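You operate a simulated robot arm through the tools that you are given. There is no shell and no other tool. Be economical: measure what you need, move in short steps, check, and stop when the job is done.

You are at the controls of a simulated two-armed robot. One attempt, no reset.

JOB
Check the middle generator's socket with the orange tester.
Fine: red switch off and left off; open the flap; breaker off before you plug in, on again after; the tester ends on GOOD.

Only the result counts: the job must be done as asked and must still hold three seconds after the hand-in. Knocking over, shifting, dropping, spilling or breaking anything else fails it.

ROBOT AND FRAMES
Two 7-joint arms with two-finger parallel grippers on one trunk, on a base that drives. Base frame: it is fixed to the floor where the robot stands at the start and does not move with it; the origin is under the middle of the robot, x ahead of it, y to its left, z up. Units: cm, degrees, N and s.
The left shoulder is at the start at [8, 13.1, 94.7], the right one opposite. With the tool pointing down near the work surface each hand reaches from about 40 to 86 cm from the robot's upright axis, wherever it stands, measured 20 degrees to its own side. Places, roughly: breaker switch of the middle generator [60, -20, 110]; breaker switch of the near generator [70, 160, 110]; grey knob on the fuse holder [60, -40, 110]; red switch of the middle generator [60, 0, 110]; red switch of the near generator [90, 160, 110]; socket flap of the middle generator [60, -20, 110]; socket of the middle generator [60, -20, 110]; teal tester [-175, 175, 125]. Payload 1.57 kg a hand.
The tool frame of a hand sits at the grasp point between the pads (the TCP): z along the fingers, y along the line on which they close. The tips reach 3 cm beyond it. The gripper opens to 11 cm. The fingers are 2.4 cm wide and 1.2 cm thick; the gripper's body (4.8 by 11.2 cm) begins 7.8 cm behind the TCP.
Orientation is told as [roll, pitch, yaw] about the base's x, y, z axes, in that order, counted from this pose: with the fingers straight down and closing along the base's y, the tool's x points along the base's -x, its y along +y and its z along -z.

CONTROLS
- The arms move only by the tool move_arm. It takes "left_plan", "right_plan" or both (then of equal length, played together; a hand with none holds still); each is a list of rows, each an object of numbers (a shift or turn left out is 0, a gripper value left out holds the last): "x", "y", "z": the shift along the tool's x, y, z in units of 25 mm (1.0 is 25 mm); "rx", "ry", "rz": the turn, a rotation vector about the tool's x, y, z in units of 6 degrees (1.0 is 6 degrees); "hand": the finger opening in cm, from 0 to 11. In form: [{"x": .., "y": .., "z": .., "rx": .., "ry": .., "rz": .., "hand": ..}, ...]. A call has 1 to 10 rows; each row shifts and turns the commanded pose from where the row before left it, along the tool's axes as they then stand. A call with a number of a shift or a turn outside -1 to 1 is refused whole. A row lasts 0.2 s, in which the tool goes at most 5 cm and 8.6 degrees; a call with a longer step from one row to the next is refused whole, and so is a gripper value outside its range. A pose out of reach is approached as far as the arm can. The call stops where the force on the tool passes 50 N (or 10 N more than at its start, if that is more) or the arm is blocked; 0.2 s more then pass. The fingers move at their own pace (about 10.8 cm/s each) and stop on an object; they squeeze with about 21 N. The grip force told is the motor's: it shows also when the fingers shut on nothing. Time passes only in rows, and 0.2 s behind the last, so rows that do not move let the fingers close. It gives the time, the measured TCP pose, the force on the tool (base axes), the opening and the grip force at its end, in the units of the frame above (readings bear some noise), with the torque about the TCP (base axes, N m) and any sound that the robot's microphone picked up.
- Cameras (640 x 400 px; columns grow to the right, rows downward): "scene" is now at [-5.08, -2.88, 143.95]; the picture's right is [-0.32, -0.95, 0.00], its down [-0.37, 0.12, -0.92] and it looks along [0.87, -0.29, -0.39] (base axes); focal length 255 px, centre (320, 200). "left" rides on the left gripper at [7, -1.6, -14.1] in its tool frame; the picture's right is [0.23, 0.97, 0.00], its down [-0.86, 0.20, -0.48] and it looks along [-0.47, 0.11, 0.88] (tool axes); focal length 222 px, centre (320, 200). "right" rides on the right gripper at [7, 1.6, -14.1] in its tool frame; the picture's right is [-0.23, 0.97, 0.00], its down [-0.86, -0.20, -0.48] and it looks along [-0.47, -0.11, 0.88] (tool axes); focal length 222 px, centre (320, 200). There is no depth. A picture from a camera that has moved, and an enlarged one, comes with that camera's place and axes in the base frame and with its lens.
- camera(camera): a new picture of that camera. The clock stands still meanwhile.
- roll_base(legs): drives the robot by 1 to 6 legs, each [ahead, left, turn to the left] in cm, cm and degrees, along the robot's own axes; the way and the turn of a leg run together, so that a leg with both is an arc; at most 150 cm and 180 degrees a leg. The arms and the cameras ride along, it lands a little off, and it stops where it bumps. It gives what a move gives.
- turn_head(pan, tilt): turns the head with the scene camera to pan (to the left, within 109 degrees either way) and tilt (down, from -29 to 69), counted from straight ahead of the robot. It gives what a move gives.
- inspect(camera, box): a new picture of the part [left, top, right, bottom] of that camera's present view, enlarged. The clock stands still meanwhile.
- close_job(): hands the job in; it is judged then, once.

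Work in short steps. Places have to be worked out from the pictures, the camera data and where the tool is seen: move nearer, look again, correct. Check each grasp and each placing, and mend what went wrong. You have 120 turns and 92 pictures in all, those below and enlarged ones among them. Open the grippers and draw the arms clear of the work before you hand the job in, unless the task says otherwise; then end with one line.

The tools are called after "Emit:" as a command line: name --argument value ..., lists and objects as JSON in quotes. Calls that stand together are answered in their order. move_arm: Moves the arms, as the interface text tells. Its arguments: {"type":"object","properties":{"left_plan":{"type":"array","items":{"type":"object","properties":{"x":{"type":"number"},"y":{"type":"number"},"z":{"type":"number"},"rx":{"type":"number"},"ry":{"type":"number"},"rz":{"type":"number"},"hand":{"type":"number"}}}},"right_plan":{"type":"array","items":{"type":"object","properties":{"x":{"type":"number"},"y":{"type":"number"},"z":{"type":"number"},"rx":{"type":"number"},"ry":{"type":"number"},"rz":{"type":"number"},"hand":{"type":"number"}}}}},"required":[]} The other tools are called the same way: roll_base (legs) drives the base; turn_head (pan, tilt) turns the head that bears the scene camera; camera (camera) takes a picture; inspect (camera, box) takes an enlarged picture of a part of a camera's view; close_job () hands the job in.

At the start:

```text
time_s: 0.0
left_ee_pos: [50.7, 6.66, 127.79]
left_tcp_rot: [0.1, 0.1, 0.0]
left_wrist_force: [0.5, -0.8, 0.7]
left_ft_torque: [0.05, 0.0, 0.0]
left_gripper_width: 10.98
left_finger_force: 0.1
right_ee_pos: [42.32, -41.23, 130.07]
right_tcp_rot: [0.0, 0.0, 0.0]
right_wrist_force: [-0.7, 0.3, -0.6]
right_ft_torque: [0.0, 0.01, -0.02]
right_gripper_width: 10.99
right_finger_force: 0.2
robot x, y, heading: [-0.11, 0.15, 0.1]
head pan, tilt: [-18.6, 22.7]
```

scene: 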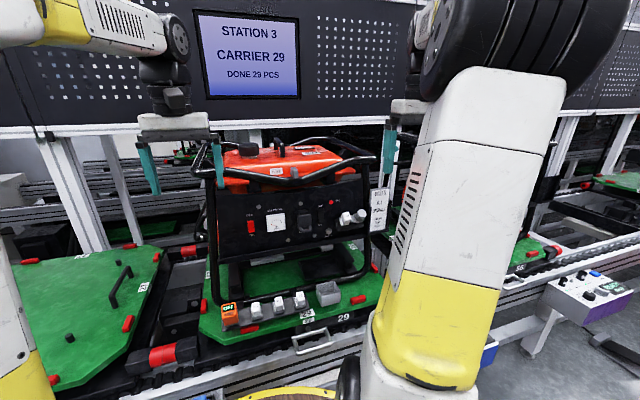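
right: 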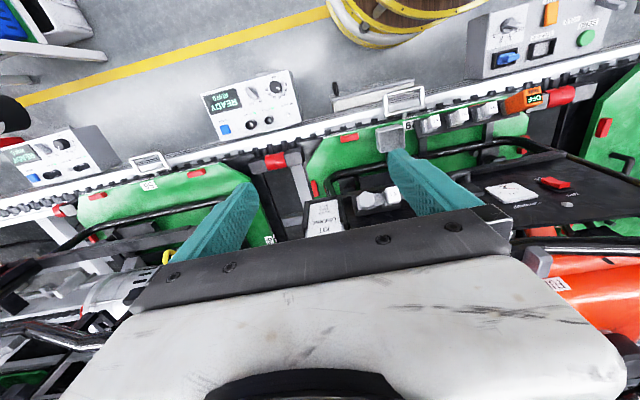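
left: 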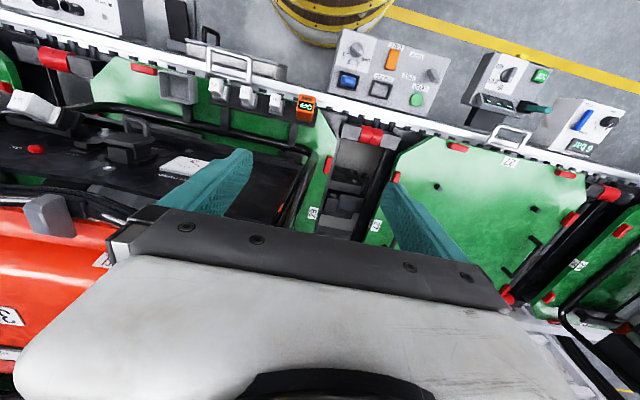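

The generator is ahead with its panel facing me, and the orange tester is at the left front of the pallet. I'll zoom in on the panel and the tester.

Emit:
inspect --camera "scene" --box '[200, 130, 400, 255]'

Emit:
inspect --camera "scene" --box '[200, 250, 400, 375]'

```text
3.20 times, centred on (300, 192) of scene
camera zoom: at [-5.08, -2.88, 143.95], right [-0.32, -0.95, 0.0], down [-0.37, 0.12, -0.92], along [0.87, -0.29, -0.39], focal length 817 px, centre (384, 224)
```

zoom: 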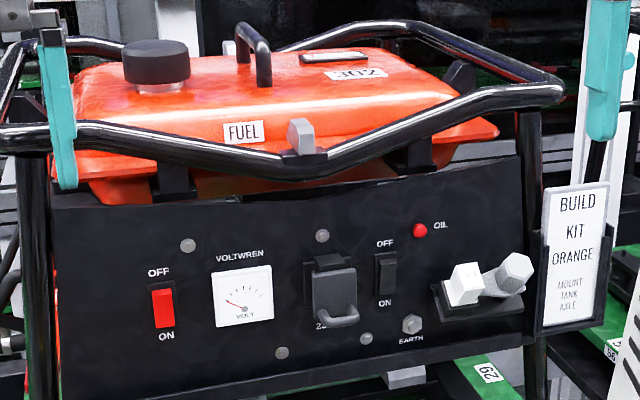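

```text
3.20 times, centred on (300, 312) of scene
camera zoom: at [-5.08, -2.88, 143.95], right [-0.32, -0.95, 0.0], down [-0.37, 0.12, -0.92], along [0.87, -0.29, -0.39], focal length 817 px, centre (384, -160)
```

zoom: 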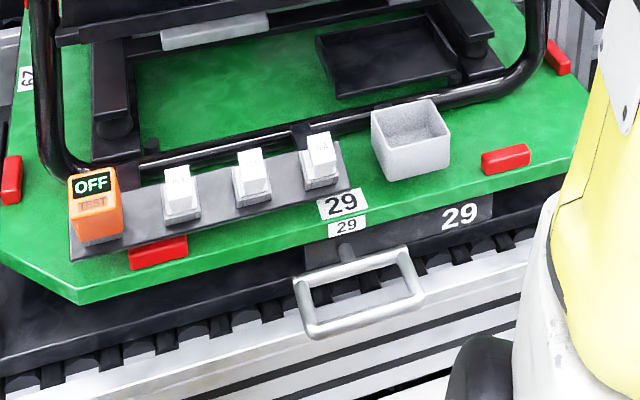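

Rough triangulation puts the red switch at about [60.6, -4.3, 109]. Next I'll look closely at the tester and the switch states through the wrist cameras.

Emit:
inspect --camera "left" --box '[230, 50, 390, 150]'

Emit:
inspect --camera "right" --box '[460, 60, 620, 160]'

Emit:
inspect --camera "scene" --box '[235, 195, 315, 245]'

Emit:
inspect --camera "scene" --box '[295, 195, 375, 245]'

```text
4.00 times, centred on (310, 100) of left
camera zoom: at [43.75, 5.16, 141.93], right [-0.23, 0.97, 0.0], down [0.86, 0.2, 0.48], along [0.47, 0.11, -0.88], focal length 888 px, centre (360, 600)
```

zoom: 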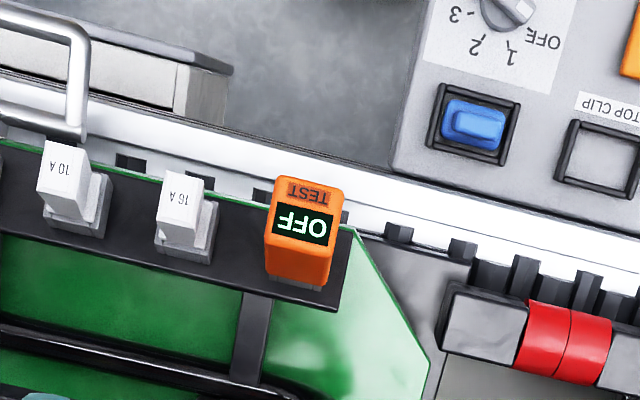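

```text
4.00 times, centred on (540, 110) of right
camera zoom: at [35.38, -39.38, 144.37], right [0.23, 0.97, 0.0], down [0.86, -0.2, 0.48], along [0.47, -0.11, -0.88], focal length 888 px, centre (-560, 560)
```

zoom: 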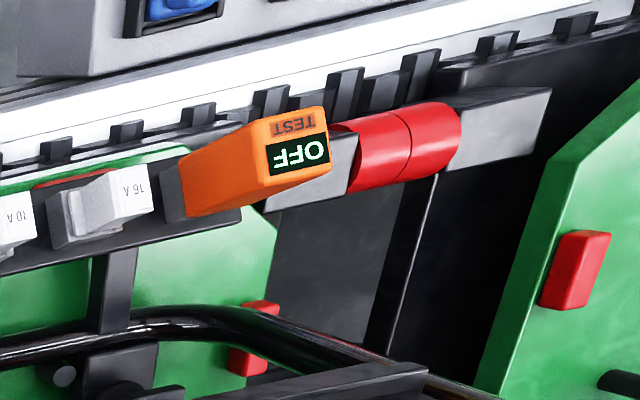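

```text
8.00 times, centred on (275, 220) of scene
camera zoom: at [-5.08, -2.88, 143.95], right [-0.32, -0.95, 0.0], down [-0.37, 0.12, -0.92], along [0.87, -0.29, -0.39], focal length 2042 px, centre (680, 40)
```

zoom: 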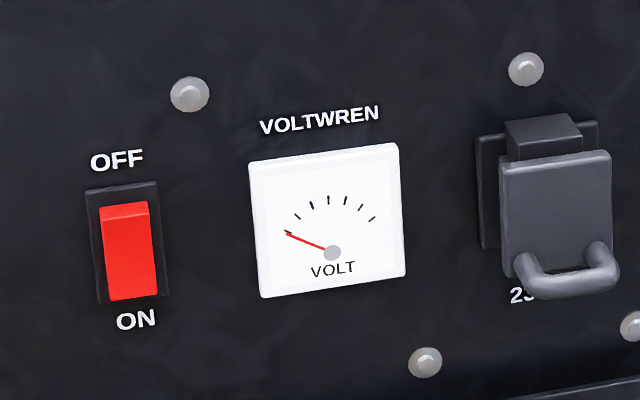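

```text
8.00 times, centred on (335, 220) of scene
camera zoom: at [-5.08, -2.88, 143.95], right [-0.32, -0.95, 0.0], down [-0.37, 0.12, -0.92], along [0.87, -0.29, -0.39], focal length 2042 px, centre (200, 40)
```

zoom: 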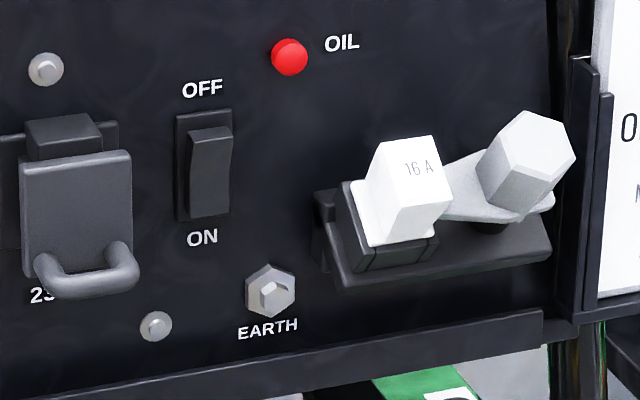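

Triangulation gives the breaker at about [60.6, -25, 109], the flap handle at about [57, -19.4, 107] and the tester top at about [49.1, 3.5, 93.3]. Now I'll pitch both hands to point forward (tool y, -90°), backing the left one off 5 cm.

Emit:
move_arm --left_plan '[{"x": 1, "hand": 0}, {"x": 1}, {"ry": -1}, {"ry": -1}, {"ry": -1}, {"ry": -1}, {"ry": -1}, {"ry": -1}, {"ry": -1}, {"ry": -1}]' --right_plan '[{"hand": 0}, {"x": 0}, {"ry": -1}, {"ry": -1}, {"ry": -1}, {"ry": -1}, {"ry": -1}, {"ry": -1}, {"ry": -1}, {"ry": -1}]'

Emit:
move_arm --left_plan '[{"ry": -1}, {"ry": -1}, {"ry": -1}, {"ry": -1}, {"ry": -1}, {"ry": -1}, {"ry": -1}, {"x": 0}]' --right_plan '[{"ry": -1}, {"ry": -1}, {"ry": -1}, {"ry": -1}, {"ry": -1}, {"ry": -1}, {"ry": -1}, {"x": 0}]'

```text
time_s: 2.2
left_ee_pos: [45.57, 6.71, 127.87]
left_tcp_rot: [-0.1, -48.1, 0.1]
left_wrist_force: [-0.4, -0.6, -0.7]
left_ft_torque: [-0.01, 0.02, -0.02]
left_gripper_width: 0.0
left_finger_force: 21.1
right_ee_pos: [42.35, -41.19, 130.08]
right_tcp_rot: [-0.1, -48.0, 0.2]
right_wrist_force: [1.3, 0.6, 0.2]
right_ft_torque: [-0.04, -0.02, 0.0]
right_gripper_width: 0.02
right_finger_force: 21.2
robot x, y, heading: [-0.12, -0.07, 0.1]
head pan, tilt: [-18.6, 22.7]
```

```text
time_s: 3.4
left_ee_pos: [47.6, 7.7, 123.83]
left_tcp_rot: [-14.9, -67.9, 13.3]
left_wrist_force: [0.0, 0.7, -0.2]
left_ft_torque: [-0.01, 0.0, -0.08]
left_gripper_width: 0.02
left_finger_force: 21.7
right_ee_pos: [42.47, -41.01, 130.28]
right_tcp_rot: [-0.1, -75.8, -0.2]
right_wrist_force: [1.0, 1.2, 0.4]
right_ft_torque: [0.0, 0.02, -0.07]
right_gripper_width: 0.0
right_finger_force: 20.9
robot x, y, heading: [-0.39, 0.08, -0.2]
head pan, tilt: [-18.6, 22.7]
stopped in row 5 (left hand): the arm was blocked; the commanded pose is now the measured one
```

The left arm hit a limit because it is too cramped this close. I'll look before deciding whether to back the base up.

Emit:
camera --camera "scene"

Emit:
camera --camera "left"

Emit:
camera --camera "right"

```text
82 pictures are left
camera scene: at [-12.32, -8.94, 144.21], right [-0.99, -0.17, 0.0], down [-0.06, 0.36, -0.93], along [0.15, -0.92, -0.36], focal length 255 px, centre (320, 200)
```

scene: 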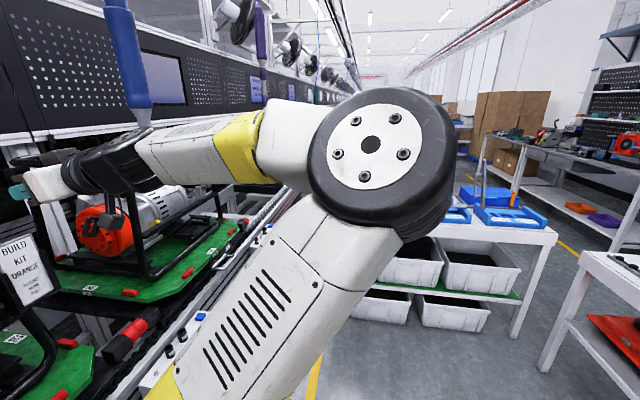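

```text
81 pictures are left
camera left: at [31.8, 6.23, 122.74], right [-0.08, 0.95, -0.3], down [-0.13, 0.29, 0.95], along [0.99, 0.11, 0.1], focal length 222 px, centre (320, 200)
```

left: 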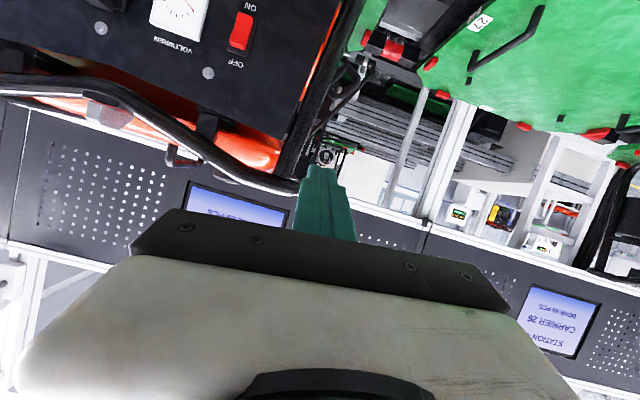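

```text
80 pictures are left
camera right: at [26.92, -39.29, 127.06], right [0.06, 0.97, 0.22], down [-0.25, -0.2, 0.95], along [0.97, -0.11, 0.24], focal length 222 px, centre (320, 200)
```

right: 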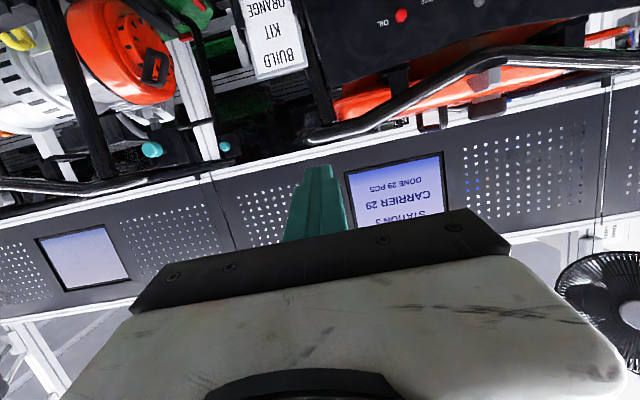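

The trunk itself has yawed to the right to meet the left pose, so the posture is cramped. I'll drive the base back 18 cm and point the head at the generator.

Emit:
roll_base --legs '[[-18, 0, 0]]'

Emit:
turn_head --pan 40 --tilt 22

Emit:
camera --camera "scene"

```text
time_s: 4.9
left_ee_pos: [29.45, 7.87, 123.95]
left_tcp_rot: [-14.3, -67.8, 13.3]
left_wrist_force: [0.4, -0.2, 0.6]
left_ft_torque: [0.0, 0.0, 0.01]
left_gripper_width: 0.0
left_finger_force: 21.1
right_ee_pos: [24.34, -41.05, 130.07]
right_tcp_rot: [0.3, -75.9, -0.3]
right_wrist_force: [-0.2, -0.3, -0.9]
right_ft_torque: [0.0, 0.0, -0.05]
right_gripper_width: 0.0
right_finger_force: 21.1
robot x, y, heading: [-18.18, -0.01, -0.2]
head pan, tilt: [-18.6, 22.7]
```

```text
time_s: 6.2
left_ee_pos: [29.43, 7.91, 123.95]
left_tcp_rot: [-14.4, -67.9, 13.4]
left_wrist_force: [-0.2, 1.2, 0.7]
left_ft_torque: [-0.04, -0.01, -0.02]
left_gripper_width: 0.0
left_finger_force: 21.0
right_ee_pos: [24.37, -41.18, 130.17]
right_tcp_rot: [0.4, -75.8, -0.4]
right_wrist_force: [-0.2, -0.7, -0.1]
right_ft_torque: [0.0, -0.01, -0.03]
right_gripper_width: 0.0
right_finger_force: 21.0
robot x, y, heading: [-18.33, -0.08, -0.1]
head pan, tilt: [40.0, 22.0]
```

```text
79 pictures are left
camera scene: at [-30.54, -9.13, 144.3], right [-0.99, -0.16, 0.0], down [-0.06, 0.35, -0.94], along [0.15, -0.92, -0.35], focal length 255 px, centre (320, 200)
```

scene: 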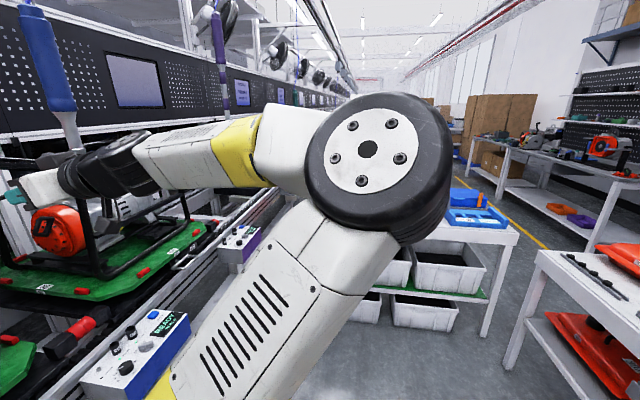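

The head is about 60° off its commanded pan, so the left elbow has probably pushed into it and blocked it. I'll extend the left hand forward into the freed space to draw the elbow away.

Emit:
move_arm --left_plan '[{"z": 1}, {"z": 1}, {"z": 1}, {"z": 1}, {"z": 1}, {"x": 0}]'

Emit:
turn_head --pan -10 --tilt 22

Emit:
camera --camera "scene"

```text
time_s: 7.6
left_ee_pos: [40.99, 7.36, 119.1]
left_tcp_rot: [-14.2, -68.0, 13.1]
left_wrist_force: [-0.2, 0.3, -0.1]
left_ft_torque: [0.03, 0.03, 0.01]
left_gripper_width: 0.0
left_finger_force: 21.5
right_ee_pos: [24.38, -41.21, 130.16]
right_tcp_rot: [0.3, -75.8, -0.3]
right_wrist_force: [0.0, -0.4, 0.4]
right_ft_torque: [0.04, 0.01, 0.01]
right_gripper_width: 0.0
right_finger_force: 21.3
robot x, y, heading: [-18.24, -0.22, 0.0]
head pan, tilt: [40.0, 22.0]
```

```text
time_s: 8.7
left_ee_pos: [40.99, 7.32, 119.03]
left_tcp_rot: [-14.1, -67.9, 13.3]
left_wrist_force: [0.5, -0.9, 0.8]
left_ft_torque: [0.0, 0.02, 0.0]
left_gripper_width: 0.0
left_finger_force: 21.0
right_ee_pos: [24.44, -41.15, 130.07]
right_tcp_rot: [0.3, -75.8, -0.4]
right_wrist_force: [0.0, 0.5, -0.5]
right_ft_torque: [0.0, -0.01, -0.01]
right_gripper_width: 0.01
right_finger_force: 20.8
robot x, y, heading: [-17.98, 0.23, 0.1]
head pan, tilt: [-10.0, 22.0]
```

```text
78 pictures are left
camera scene: at [-22.88, -1.53, 144.06], right [-0.17, -0.99, 0.0], down [-0.37, 0.06, -0.93], along [0.91, -0.16, -0.37], focal length 255 px, centre (320, 200)
```

scene: 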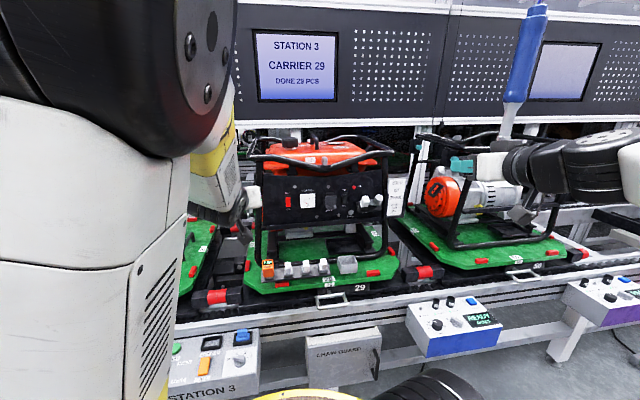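

The head is free now. I'll level the left hand (ry -3.5, rz +0.9) and finish the right hand's pitch (ry -2.4), then look at the panel through the left camera.

Emit:
move_arm --left_plan '[{"ry": -1, "rz": 0.9}, {"ry": -1}, {"ry": -1}, {"ry": -0.5}, {"x": 0}]' --right_plan '[{"ry": -1}, {"ry": -1}, {"ry": -0.4}, {"z": 1}, {"z": 1}]'

Emit:
camera --camera "left"

```text
time_s: 9.9
left_ee_pos: [41.04, 7.51, 119.32]
left_tcp_rot: [-33.6, -89.6, 31.9]
left_wrist_force: [0.2, -0.4, 0.5]
left_ft_torque: [0.02, 0.04, -0.04]
left_gripper_width: 0.0
left_finger_force: 21.2
right_ee_pos: [29.24, -41.3, 130.15]
right_tcp_rot: [154.2, -89.8, -154.4]
right_wrist_force: [-1.0, -0.1, -0.3]
right_ft_torque: [-0.03, 0.03, 0.0]
right_gripper_width: 0.01
right_finger_force: 21.0
robot x, y, heading: [-18.14, -0.25, 0.1]
head pan, tilt: [-10.0, 22.0]
```

```text
77 pictures are left
camera left: at [26.77, 6.28, 112.45], right [0.03, 0.97, -0.23], down [-0.47, 0.22, 0.86], along [0.88, 0.08, 0.46], focal length 222 px, centre (320, 200)
```

left: 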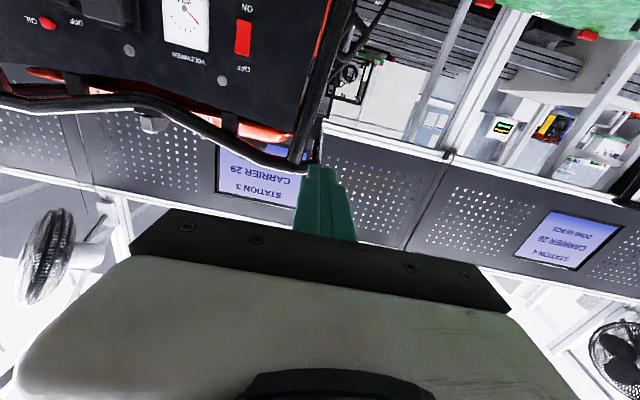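

I'll zoom on the red switch and breaker from this lower angle to judge the rocker tilt.

Emit:
inspect --camera "left" --box '[200, 0, 280, 80]'

Emit:
inspect --camera "scene" --box '[270, 180, 350, 230]'

```text
5.00 times, centred on (240, 40) of left
camera zoom: at [26.77, 6.28, 112.45], right [0.03, 0.97, -0.23], down [-0.47, 0.22, 0.86], along [0.88, 0.08, 0.46], focal length 1111 px, centre (720, 1000)
```

zoom: 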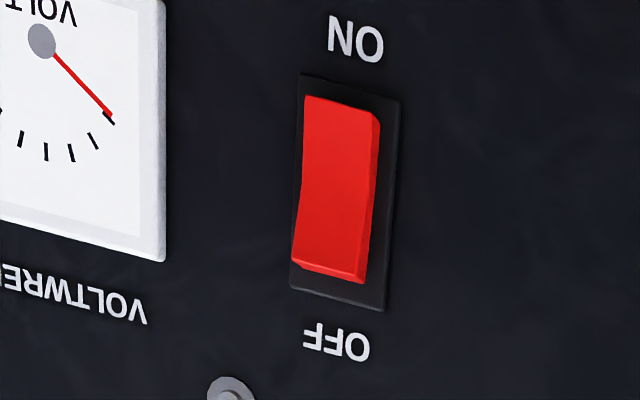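

```text
8.00 times, centred on (310, 205) of scene
camera zoom: at [-22.91, -1.54, 144.06], right [-0.17, -0.98, 0.0], down [-0.37, 0.06, -0.93], along [0.91, -0.16, -0.37], focal length 2042 px, centre (400, 160)
```

zoom: 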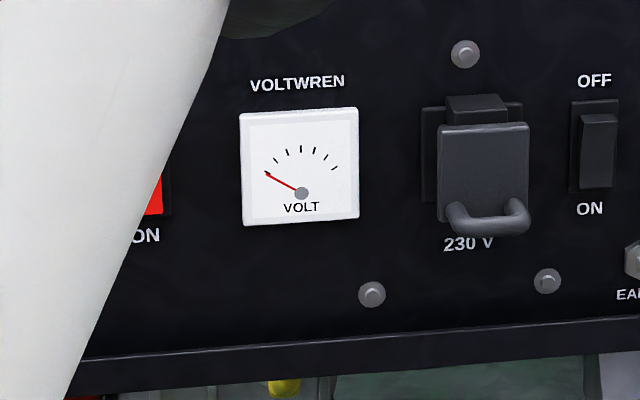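

Both rockers look pressed at ON, with the OFF ends sticking out. I'll take the closed left fingers to just in front of the red switch's OFF end: y≈-4.3, z≈110.3, tips at about x=56.

Emit:
move_arm --left_plan '[{"y": -1, "x": 0.7}, {"y": -1, "x": 0.7}, {"y": -1, "x": 0.7}, {"y": -0.9, "x": 0.7}, {"y": -0.8, "x": 0.7}, {"z": 1}, {"z": 1}, {"z": 1}, {"z": 0.9}, {"x": 0}]'

Emit:
camera --camera "left"

Emit:
camera --camera "scene"

```text
time_s: 12.1
left_ee_pos: [50.31, -4.66, 110.47]
left_tcp_rot: [-28.1, -89.7, 26.3]
left_wrist_force: [-1.3, 0.3, -0.7]
left_ft_torque: [-0.01, 0.01, -0.01]
left_gripper_width: 0.0
left_finger_force: 21.2
right_ee_pos: [29.14, -41.25, 130.09]
right_tcp_rot: [156.0, -89.8, -156.1]
right_wrist_force: [-0.2, 0.7, 0.0]
right_ft_torque: [0.01, 0.0, -0.01]
right_gripper_width: 0.01
right_finger_force: 20.7
robot x, y, heading: [-18.31, 0.32, 0.1]
head pan, tilt: [-10.0, 22.0]
```

```text
74 pictures are left
camera left: at [36.09, -5.78, 103.52], right [0.03, 0.97, -0.23], down [-0.47, 0.22, 0.86], along [0.88, 0.08, 0.46], focal length 222 px, centre (320, 200)
```

left: 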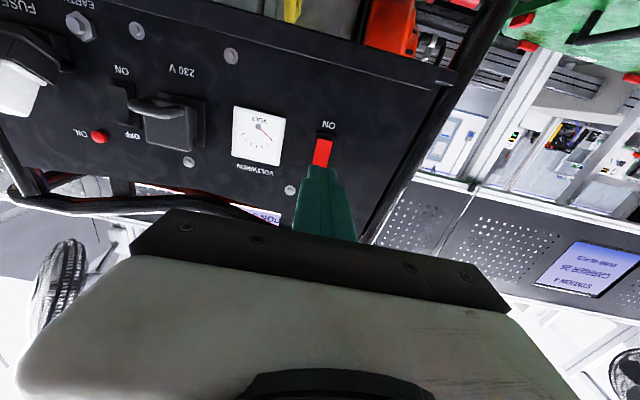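

```text
73 pictures are left
camera scene: at [-22.88, -1.55, 144.06], right [-0.17, -0.98, 0.0], down [-0.37, 0.06, -0.93], along [0.91, -0.16, -0.37], focal length 255 px, centre (320, 200)
```

scene: 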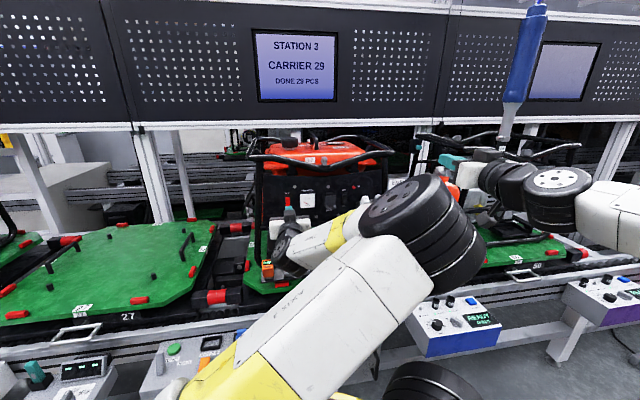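

The fingertips line up with the switch column. I'll raise 0.8 cm to bear on the OFF end and push forward gently in small steps.

Emit:
move_arm --left_plan '[{"x": -0.32}, {"z": 0.7}, {"z": 0.7}, {"z": 0.4}, {"z": 0.3}, {"z": 0.2}, {"z": 0.2}, {"z": 0.2}, {"z": 0.2}, {"x": 0}]'

Emit:
camera --camera "left"

```text
time_s: 13.6
left_ee_pos: [55.77, -4.71, 111.41]
left_tcp_rot: [-38.3, -89.6, 36.4]
left_wrist_force: [-30.9, 2.5, 7.4]
left_ft_torque: [0.14, 0.03, 0.2]
left_gripper_width: 0.01
left_finger_force: 21.2
right_ee_pos: [29.03, -41.38, 130.12]
right_tcp_rot: [160.6, -89.7, -160.9]
right_wrist_force: [0.5, 0.0, -0.4]
right_ft_torque: [-0.04, -0.01, 0.01]
right_gripper_width: 0.01
right_finger_force: 20.5
robot x, y, heading: [-18.12, 0.35, 0.2]
head pan, tilt: [-10.0, 22.0]
stopped in row 7 (left hand): the force on the tool passed its limit at 58 N (the readings are from after the stop); the commanded pose is now the measured one
```

```text
72 pictures are left
camera left: at [41.51, -5.83, 104.53], right [0.03, 0.97, -0.23], down [-0.47, 0.22, 0.86], along [0.88, 0.08, 0.46], focal length 222 px, centre (320, 200)
```

left: 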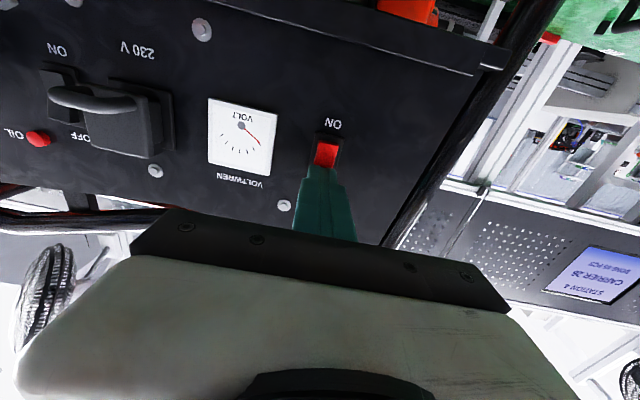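

Contact was at tip x≈58.8 with no sound reported. I'll back off 5 cm and inspect the rocker.

Emit:
move_arm --left_plan '[{"z": -0.8}, {"z": -0.8}, {"z": -0.8, "x": -1}, {"x": -1}, {"x": 0}]'

Emit:
inspect --camera "left" --box '[290, 90, 370, 170]'

```text
time_s: 14.8
left_ee_pos: [50.13, -4.57, 116.23]
left_tcp_rot: [-21.5, -89.6, 19.7]
left_wrist_force: [0.7, 0.3, 0.2]
left_ft_torque: [-0.03, -0.01, 0.0]
left_gripper_width: 0.01
left_finger_force: 20.9
right_ee_pos: [29.16, -41.4, 130.04]
right_tcp_rot: [155.6, -89.8, -155.8]
right_wrist_force: [-0.6, 0.2, 0.7]
right_ft_torque: [-0.01, 0.01, -0.01]
right_gripper_width: 0.0
right_finger_force: 21.3
robot x, y, heading: [-17.98, -0.1, -0.1]
head pan, tilt: [-10.0, 22.0]
```

```text
5.00 times, centred on (330, 130) of left
camera zoom: at [35.94, -5.76, 109.35], right [0.03, 0.97, -0.23], down [-0.47, 0.22, 0.86], along [0.88, 0.08, 0.46], focal length 1111 px, centre (270, 550)
```

zoom: 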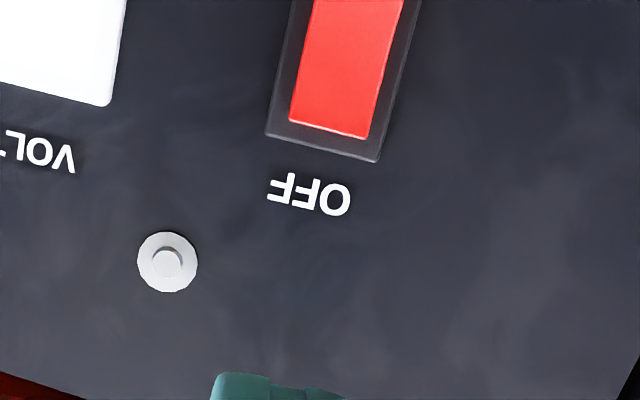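

The OFF end now looks recessed. I'll view the whole switch to confirm.

Emit:
inspect --camera "left" --box '[270, 50, 390, 125]'

Emit:
inspect --camera "scene" --box '[260, 170, 400, 250]'

```text
5.33 times, centred on (330, 88) of left
camera zoom: at [35.94, -5.76, 109.35], right [0.03, 0.97, -0.23], down [-0.47, 0.22, 0.86], along [0.88, 0.08, 0.46], focal length 1185 px, centre (267, 800)
```

zoom: 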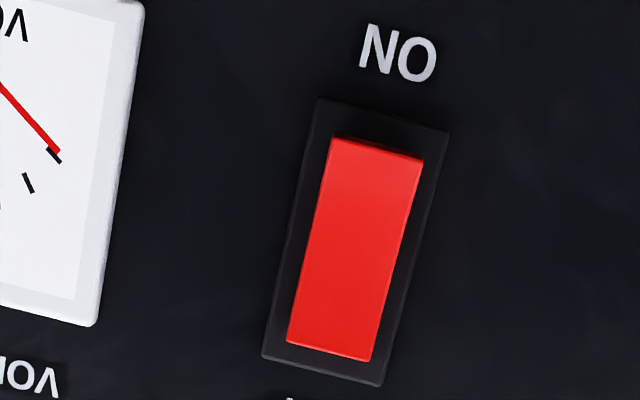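

```text
4.57 times, centred on (330, 210) of scene
camera zoom: at [-22.93, -1.55, 144.06], right [-0.17, -0.98, 0.0], down [-0.37, 0.06, -0.93], along [0.91, -0.16, -0.37], focal length 1167 px, centre (274, 154)
```

zoom: 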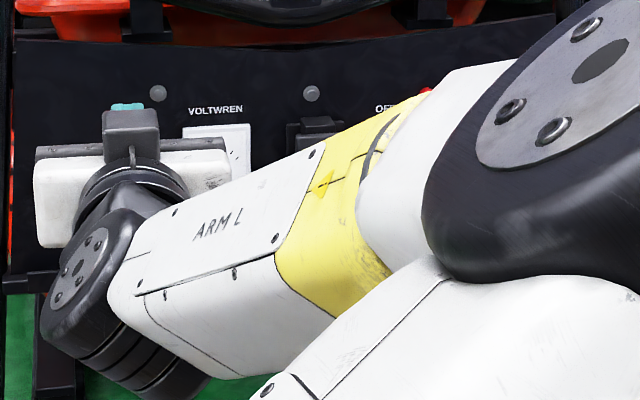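

The visible lip has moved from the OFF end to the ON end, so the red switch is now OFF. Next I'll withdraw the left hand and bring the right hand in front of the breaker's OFF end at [50, -25.1, 111.3].

Emit:
move_arm --left_plan '[{"z": -0.4, "y": 0.5, "x": -0.1}, {"z": -0.4, "y": 0.5, "x": -0.1}, {"z": -0.4, "y": 0.5, "x": -0.1}, {"z": -0.4, "y": 0.5, "x": -0.1}, {"z": -0.4, "y": 0.5, "x": -0.1}, {"z": -0.4, "y": 0.5, "x": -0.1}, {"z": -0.4, "y": 0.5, "x": -0.1}, {"z": -0.4, "y": 0.5, "x": -0.1}, {"z": -0.2, "y": 0.5, "x": -0.1}, {"z": 0, "y": 0.5}]' --right_plan '[{"x": 0.75, "y": 0.65, "z": 0.83}, {"x": 0.75, "y": 0.65, "z": 0.83}, {"x": 0.75, "y": 0.65, "z": 0.83}, {"x": 0.75, "y": 0.65, "z": 0.83}, {"x": 0.75, "y": 0.65, "z": 0.83}, {"x": 0.75, "y": 0.65, "z": 0.83}, {"x": 0.75, "y": 0.65, "z": 0.83}, {"x": 0.75, "y": 0.65, "z": 0.83}, {"x": 0.75, "y": 0.65, "z": 0.83}, {"x": 0.75, "y": 0.65, "z": 0.83}]'

Emit:
camera --camera "right"

Emit:
camera --camera "scene"

```text
time_s: 17.0
left_ee_pos: [41.8, 8.21, 118.51]
left_tcp_rot: [-21.4, -89.5, 19.5]
left_wrist_force: [0.8, 0.5, 0.2]
left_ft_torque: [-0.02, -0.03, 0.0]
left_gripper_width: 0.0
left_finger_force: 20.3
right_ee_pos: [49.83, -25.38, 111.32]
right_tcp_rot: [153.1, -89.8, -153.1]
right_wrist_force: [-0.5, 0.2, 0.2]
right_ft_torque: [0.01, 0.0, 0.02]
right_gripper_width: 0.0
right_finger_force: 21.4
robot x, y, heading: [-18.21, 0.43, 0.0]
head pan, tilt: [-10.0, 22.0]
```

```text
68 pictures are left
camera right: at [35.73, -23.59, 104.46], right [0.0, 0.97, 0.23], down [-0.48, -0.2, 0.85], along [0.88, -0.11, 0.47], focal length 222 px, centre (320, 200)
```

right: 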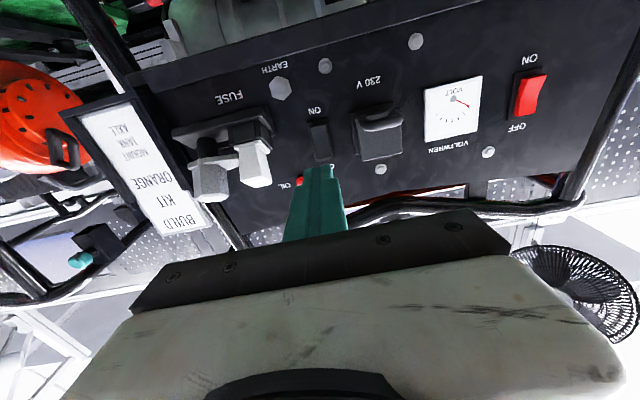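

```text
67 pictures are left
camera scene: at [-22.97, -1.56, 144.06], right [-0.17, -0.98, 0.0], down [-0.37, 0.06, -0.93], along [0.91, -0.16, -0.37], focal length 255 px, centre (320, 200)
```

scene: 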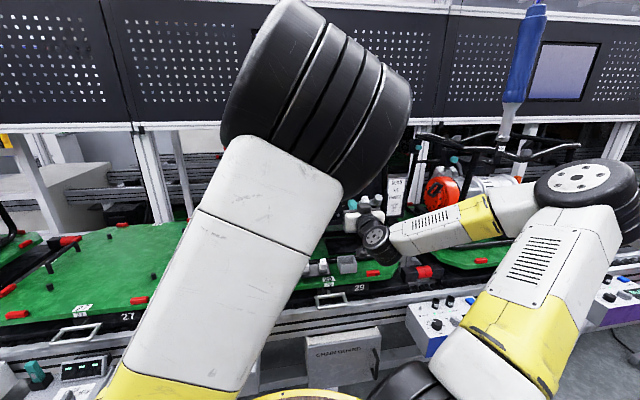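

I'll zoom the right view to check the finger alignment on the breaker and the red switch's state from this side.

Emit:
inspect --camera "right" --box '[270, 70, 430, 170]'

Emit:
inspect --camera "right" --box '[490, 50, 570, 130]'

```text
4.00 times, centred on (350, 120) of right
camera zoom: at [35.73, -23.59, 104.46], right [0.0, 0.97, 0.23], down [-0.48, -0.2, 0.85], along [0.88, -0.11, 0.47], focal length 888 px, centre (200, 520)
```

zoom: 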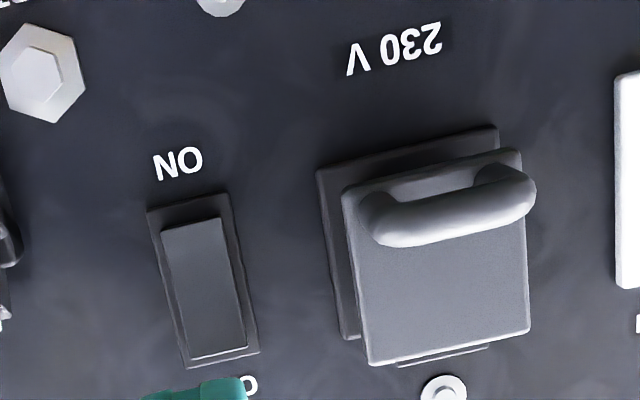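

```text
5.00 times, centred on (530, 90) of right
camera zoom: at [35.73, -23.59, 104.46], right [0.0, 0.97, 0.23], down [-0.48, -0.2, 0.85], along [0.88, -0.11, 0.47], focal length 1111 px, centre (-730, 750)
```

zoom: 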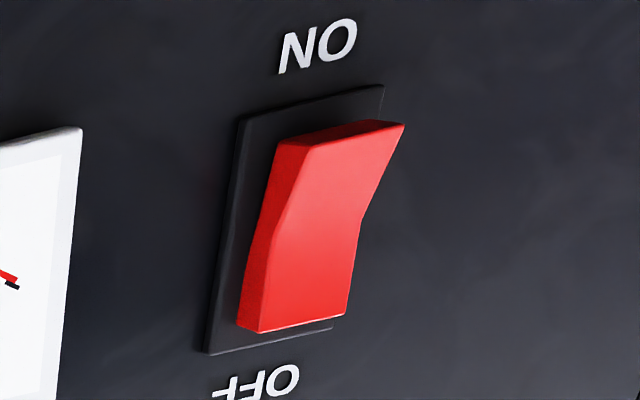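

The red switch is clearly OFF, with its ON end raised. The breaker is at y≈-24.9 with its OFF end at z≈112.4, so I'll push there now, gently.

Emit:
move_arm --right_plan '[{"y": 0.18, "z": 0.6}, {"z": 0.7}, {"z": 0.4}, {"z": 0.2}, {"z": 0.2}, {"z": 0.2}, {"z": 0.2}, {"z": 0.2}, {"z": 0.2}]'

Emit:
move_arm --right_plan '[{"z": -0.8}, {"z": -0.8}, {"z": -0.8}, {"x": -1}, {"x": -0.5}]'

Emit:
inspect --camera "right" --box '[260, 70, 420, 170]'

```text
time_s: 18.6
left_ee_pos: [41.63, 8.16, 118.56]
left_tcp_rot: [-26.4, -89.6, 24.6]
left_wrist_force: [-0.3, -0.6, -0.4]
left_ft_torque: [0.01, 0.0, 0.0]
left_gripper_width: 0.0
left_finger_force: 20.9
right_ee_pos: [55.71, -24.71, 111.45]
right_tcp_rot: [179.2, -89.6, -179.2]
right_wrist_force: [-28.5, -2.1, 8.1]
right_ft_torque: [0.37, 0.12, -0.13]
right_gripper_width: 0.0
right_finger_force: 20.9
robot x, y, heading: [-17.99, -0.07, 0.2]
head pan, tilt: [-10.0, 22.0]
stopped in row 8 (right hand): the force on the tool passed its limit at 61 N (the readings are from after the stop); the commanded pose is now the measured one
```

```text
time_s: 19.8
left_ee_pos: [41.71, 8.13, 118.5]
left_tcp_rot: [-24.0, -89.5, 22.1]
left_wrist_force: [0.5, 0.0, 0.6]
left_ft_torque: [-0.02, 0.01, 0.01]
left_gripper_width: 0.0
left_finger_force: 21.3
right_ee_pos: [49.89, -24.75, 115.13]
right_tcp_rot: [-173.8, -89.9, 173.7]
right_wrist_force: [0.3, -0.4, -1.1]
right_ft_torque: [0.01, -0.02, 0.03]
right_gripper_width: 0.01
right_finger_force: 21.1
robot x, y, heading: [-17.79, -0.11, 0.1]
head pan, tilt: [-10.0, 22.0]
```

```text
4.00 times, centred on (340, 120) of right
camera zoom: at [35.62, -22.95, 108.21], right [0.0, 0.97, 0.23], down [-0.48, -0.2, 0.85], along [0.88, -0.11, 0.47], focal length 888 px, centre (240, 520)
```

zoom: 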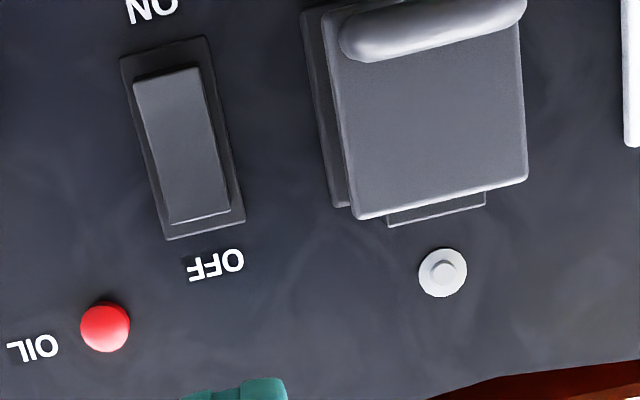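

I'll check the breaker's tilt from the side with the left camera.

Emit:
inspect --camera "left" --box '[40, 0, 140, 60]'

```text
6.40 times, centred on (90, 30) of left
camera zoom: at [27.54, 6.99, 111.69], right [0.03, 0.97, -0.23], down [-0.47, 0.22, 0.86], along [0.88, 0.08, 0.46], focal length 1422 px, centre (1792, 1288)
```

zoom: 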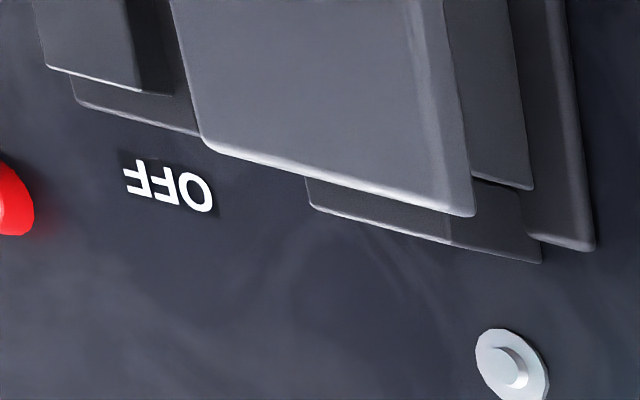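

That view isn't decisive. I'll slide the right hand 12 cm left to look at the breaker obliquely.

Emit:
move_arm --right_plan '[{"y": 1, "z": -0.8, "x": 0.4}, {"y": 1, "x": 0.4}, {"y": 1, "x": 0.4}, {"y": 1, "x": 0.4}, {"y": 0.8}]'

Emit:
camera --camera "right"

```text
time_s: 21.0
left_ee_pos: [41.8, 8.14, 118.54]
left_tcp_rot: [-24.0, -89.5, 22.2]
left_wrist_force: [-0.3, 1.5, 0.2]
left_ft_torque: [-0.01, 0.02, 0.03]
left_gripper_width: 0.01
left_finger_force: 20.8
right_ee_pos: [47.78, -12.76, 111.01]
right_tcp_rot: [-174.3, -89.9, 174.3]
right_wrist_force: [0.0, 0.0, 0.4]
right_ft_torque: [0.02, 0.03, -0.02]
right_gripper_width: 0.0
right_finger_force: 21.1
robot x, y, heading: [-18.48, 0.29, -0.2]
head pan, tilt: [-10.0, 22.0]
```

```text
62 pictures are left
camera right: at [33.61, -11.02, 104.19], right [0.0, 0.97, 0.23], down [-0.48, -0.2, 0.85], along [0.88, -0.11, 0.47], focal length 222 px, centre (320, 200)
```

right: 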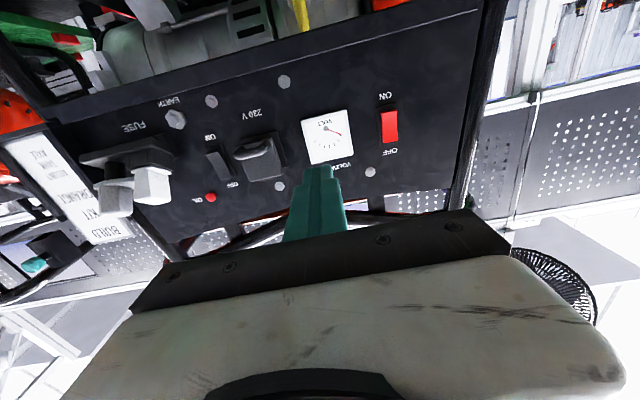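

Emit:
inspect --camera "right" --box '[190, 125, 290, 195]'

```text
5.71 times, centred on (240, 160) of right
camera zoom: at [33.61, -11.02, 104.19], right [0.0, 0.97, 0.23], down [-0.48, -0.2, 0.85], along [0.88, -0.11, 0.47], focal length 1269 px, centre (777, 429)
```

zoom: 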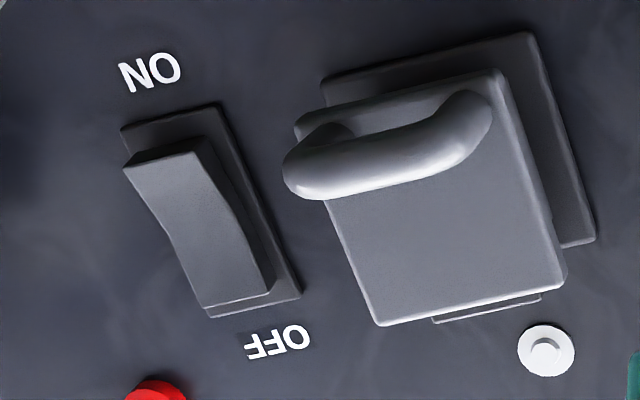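

The breaker is clearly OFF. Stereo puts the flap's handle bar at about [55.6, -19.2, 109.1], hinged at the top, so I'll bring the closed right fingers under it with tips at x≈57 and z≈106.4.

Emit:
move_arm --right_plan '[{"y": -0.9, "x": 0.65}, {"y": -0.9, "x": 0.65}, {"y": -0.78, "x": 0.54}, {"z": 0.8}, {"z": 0.8}, {"z": 0.8}, {"z": 0.2}]'

Emit:
camera --camera "right"

```text
time_s: 22.6
left_ee_pos: [41.71, 8.02, 118.45]
left_tcp_rot: [-24.4, -89.6, 22.7]
left_wrist_force: [-0.3, -0.2, 0.7]
left_ft_torque: [0.02, -0.02, 0.03]
left_gripper_width: 0.0
left_finger_force: 20.9
right_ee_pos: [54.6, -18.91, 106.39]
right_tcp_rot: [178.2, -89.9, -178.1]
right_wrist_force: [0.1, 0.1, 0.8]
right_ft_torque: [-0.01, -0.01, 0.01]
right_gripper_width: 0.0
right_finger_force: 20.9
robot x, y, heading: [-18.25, 0.02, -0.1]
head pan, tilt: [-10.0, 22.0]
```

```text
60 pictures are left
camera right: at [40.4, -17.32, 99.61], right [0.0, 0.97, 0.23], down [-0.48, -0.2, 0.85], along [0.88, -0.11, 0.47], focal length 222 px, centre (320, 200)
```

right: 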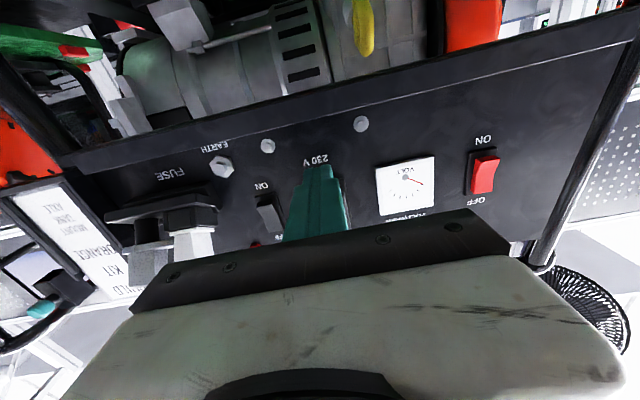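

Fingers are under the bar with no contact yet. Now I'll lift slowly by 6 cm.

Emit:
move_arm --right_plan '[{"x": -0.4}, {"x": -0.4}, {"x": -0.4}, {"x": -0.4}, {"x": -0.4}, {"x": -0.4}]'

Emit:
camera --camera "right"

```text
time_s: 23.2
left_ee_pos: [41.8, 8.23, 118.51]
left_tcp_rot: [-21.3, -89.6, 19.5]
left_wrist_force: [-0.3, 0.2, 0.3]
left_ft_torque: [-0.02, -0.01, 0.0]
left_gripper_width: 0.0
left_finger_force: 21.0
right_ee_pos: [54.38, -19.07, 107.14]
right_tcp_rot: [9.5, -88.3, -9.3]
right_wrist_force: [0.5, 0.9, -3.3]
right_ft_torque: [0.01, 0.14, 0.06]
right_gripper_width: 0.0
right_finger_force: 20.5
robot x, y, heading: [-18.69, 0.04, 0.0]
head pan, tilt: [-10.0, 22.0]
stopped in row 3 (right hand): the force on the tool passed its limit at 58 N (the readings are from after the stop); the commanded pose is now the measured one
```

```text
59 pictures are left
camera right: at [39.98, -17.39, 100.55], right [0.0, 0.97, 0.23], down [-0.45, -0.2, 0.87], along [0.89, -0.11, 0.44], focal length 222 px, centre (320, 200)
```

right: 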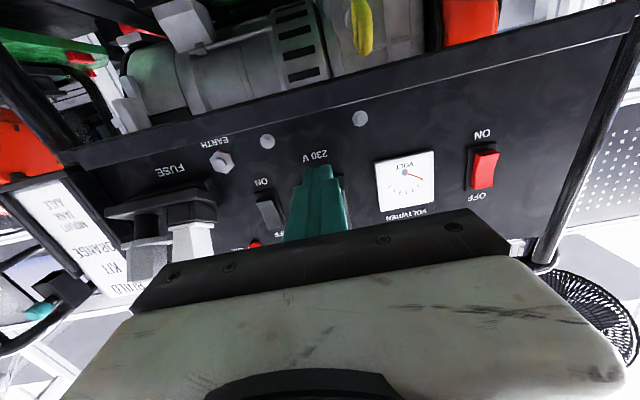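

It's blocked upward, most likely because the tips also caught the flap's lower edge. I'll lower a bit, back off about 1 cm so that only the bar is on the fingers, and lift again.

Emit:
move_arm --right_plan '[{"x": 0.3, "ry": -0.3}, {"z": -0.42}, {"x": -0.3}, {"x": -0.3}, {"x": -0.3}, {"x": -0.3}, {"x": -0.3}, {"x": -0.3}]'

Emit:
camera --camera "right"

```text
time_s: 24.4
left_ee_pos: [41.76, 8.14, 118.53]
left_tcp_rot: [-21.7, -89.5, 19.8]
left_wrist_force: [-1.0, 0.2, -0.8]
left_ft_torque: [-0.03, -0.02, -0.01]
left_gripper_width: 0.0
left_finger_force: 21.2
right_ee_pos: [52.88, -19.22, 107.27]
right_tcp_rot: [19.2, -88.8, -18.9]
right_wrist_force: [-0.9, -0.5, -2.9]
right_ft_torque: [-0.03, 0.07, -0.01]
right_gripper_width: 0.0
right_finger_force: 21.2
robot x, y, heading: [-18.38, 0.05, -0.2]
head pan, tilt: [-10.0, 22.0]
stopped in row 6 (right hand): the force on the tool passed its limit at 56 N (the readings are from after the stop); the commanded pose is now the measured one
```

```text
58 pictures are left
camera right: at [38.54, -17.49, 100.86], right [0.0, 0.97, 0.23], down [-0.46, -0.21, 0.86], along [0.89, -0.11, 0.45], focal length 222 px, centre (320, 200)
```

right: 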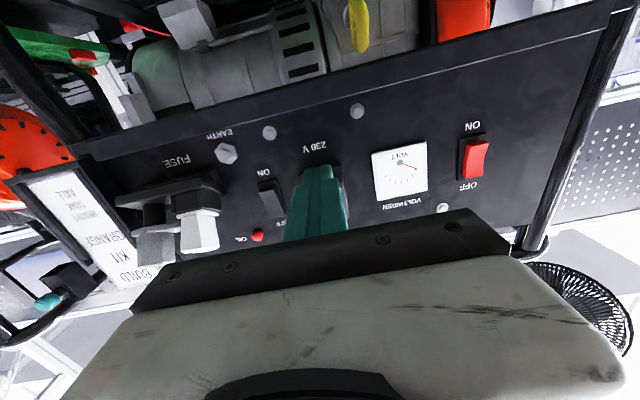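

The bar is still blocked going up. I'll release the load slightly and lower the left hand 7 cm to get a side view of the flap mechanism.

Emit:
move_arm --left_plan '[{"x": 0.9}, {"x": 0.9}, {"x": 0.9}, {"z": 0.6}]' --right_plan '[{"x": 0.3}, {"x": 0.1}, {"x": 0}, {"x": 0}]'

Emit:
camera --camera "left"

```text
time_s: 25.4
left_ee_pos: [43.6, 8.15, 111.71]
left_tcp_rot: [-24.7, -89.5, 23.0]
left_wrist_force: [-0.8, 0.7, -0.5]
left_ft_torque: [-0.03, 0.0, 0.01]
left_gripper_width: 0.0
left_finger_force: 21.1
left hand out of reach, approached as far as the arm can: row 3
right_ee_pos: [52.93, -19.2, 106.31]
right_tcp_rot: [21.0, -88.9, -20.6]
right_wrist_force: [0.1, 1.3, 0.3]
right_ft_torque: [-0.06, 0.05, 0.01]
right_gripper_width: 0.02
right_finger_force: 20.9
robot x, y, heading: [-18.25, -0.04, 0.2]
head pan, tilt: [-10.0, 22.0]
```

```text
57 pictures are left
camera left: at [29.3, 6.89, 104.89], right [0.03, 0.97, -0.23], down [-0.46, 0.22, 0.86], along [0.88, 0.08, 0.46], focal length 222 px, centre (320, 200)
```

left: 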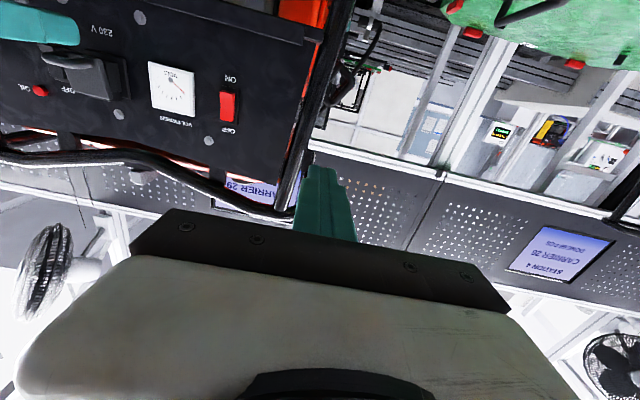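

Emit:
inspect --camera "left" --box '[20, 0, 148, 120]'

```text
3.33 times, centred on (84, 60) of left
camera zoom: at [29.3, 6.89, 104.89], right [0.03, 0.97, -0.23], down [-0.46, 0.22, 0.86], along [0.88, 0.08, 0.46], focal length 740 px, centre (1107, 667)
```

zoom: 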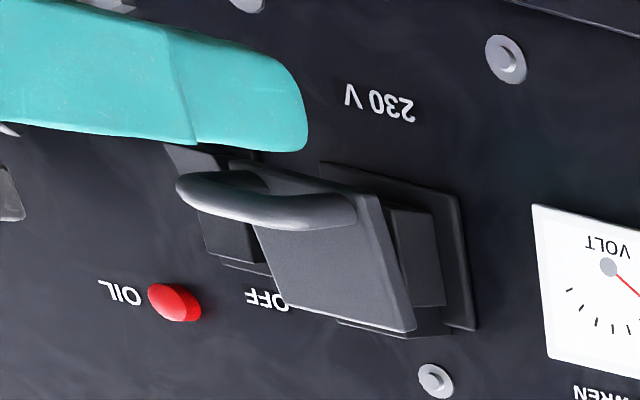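

The flap hinges at its top, at about x=57, z=113, and the bar is at about x=55.6. I'll lift again with very small steps to tell a real stop from a stiff impact.

Emit:
move_arm --right_plan '[{"x": -0.2}, {"x": -0.1}, {"x": -0.08}, {"x": -0.06}, {"x": -0.06}, {"x": -0.06}, {"x": -0.06}, {"x": -0.06}, {"x": -0.06}, {"x": -0.06}]'

Emit:
inspect --camera "left" --box '[20, 0, 148, 120]'

```text
time_s: 27.6
left_ee_pos: [43.59, 7.92, 111.66]
left_tcp_rot: [-20.7, -89.5, 18.8]
left_wrist_force: [-0.6, -0.5, -0.5]
left_ft_torque: [-0.01, -0.02, 0.02]
left_gripper_width: 0.0
left_finger_force: 20.8
right_ee_pos: [52.88, -19.22, 107.59]
right_tcp_rot: [13.3, -87.8, -13.1]
right_wrist_force: [-18.4, 0.8, 0.2]
right_ft_torque: [-0.09, 1.33, 0.11]
right_gripper_width: 0.0
right_finger_force: 20.7
robot x, y, heading: [-18.48, 0.14, -0.0]
head pan, tilt: [-10.0, 22.0]
```

```text
3.33 times, centred on (84, 60) of left
camera zoom: at [29.36, 6.86, 104.88], right [0.03, 0.97, -0.23], down [-0.46, 0.22, 0.86], along [0.89, 0.08, 0.46], focal length 740 px, centre (1107, 667)
```

zoom: 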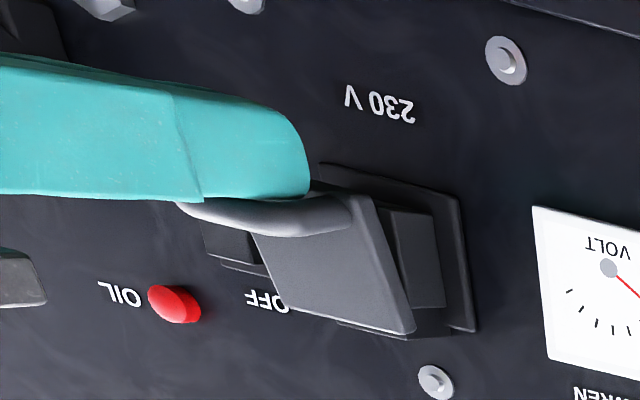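

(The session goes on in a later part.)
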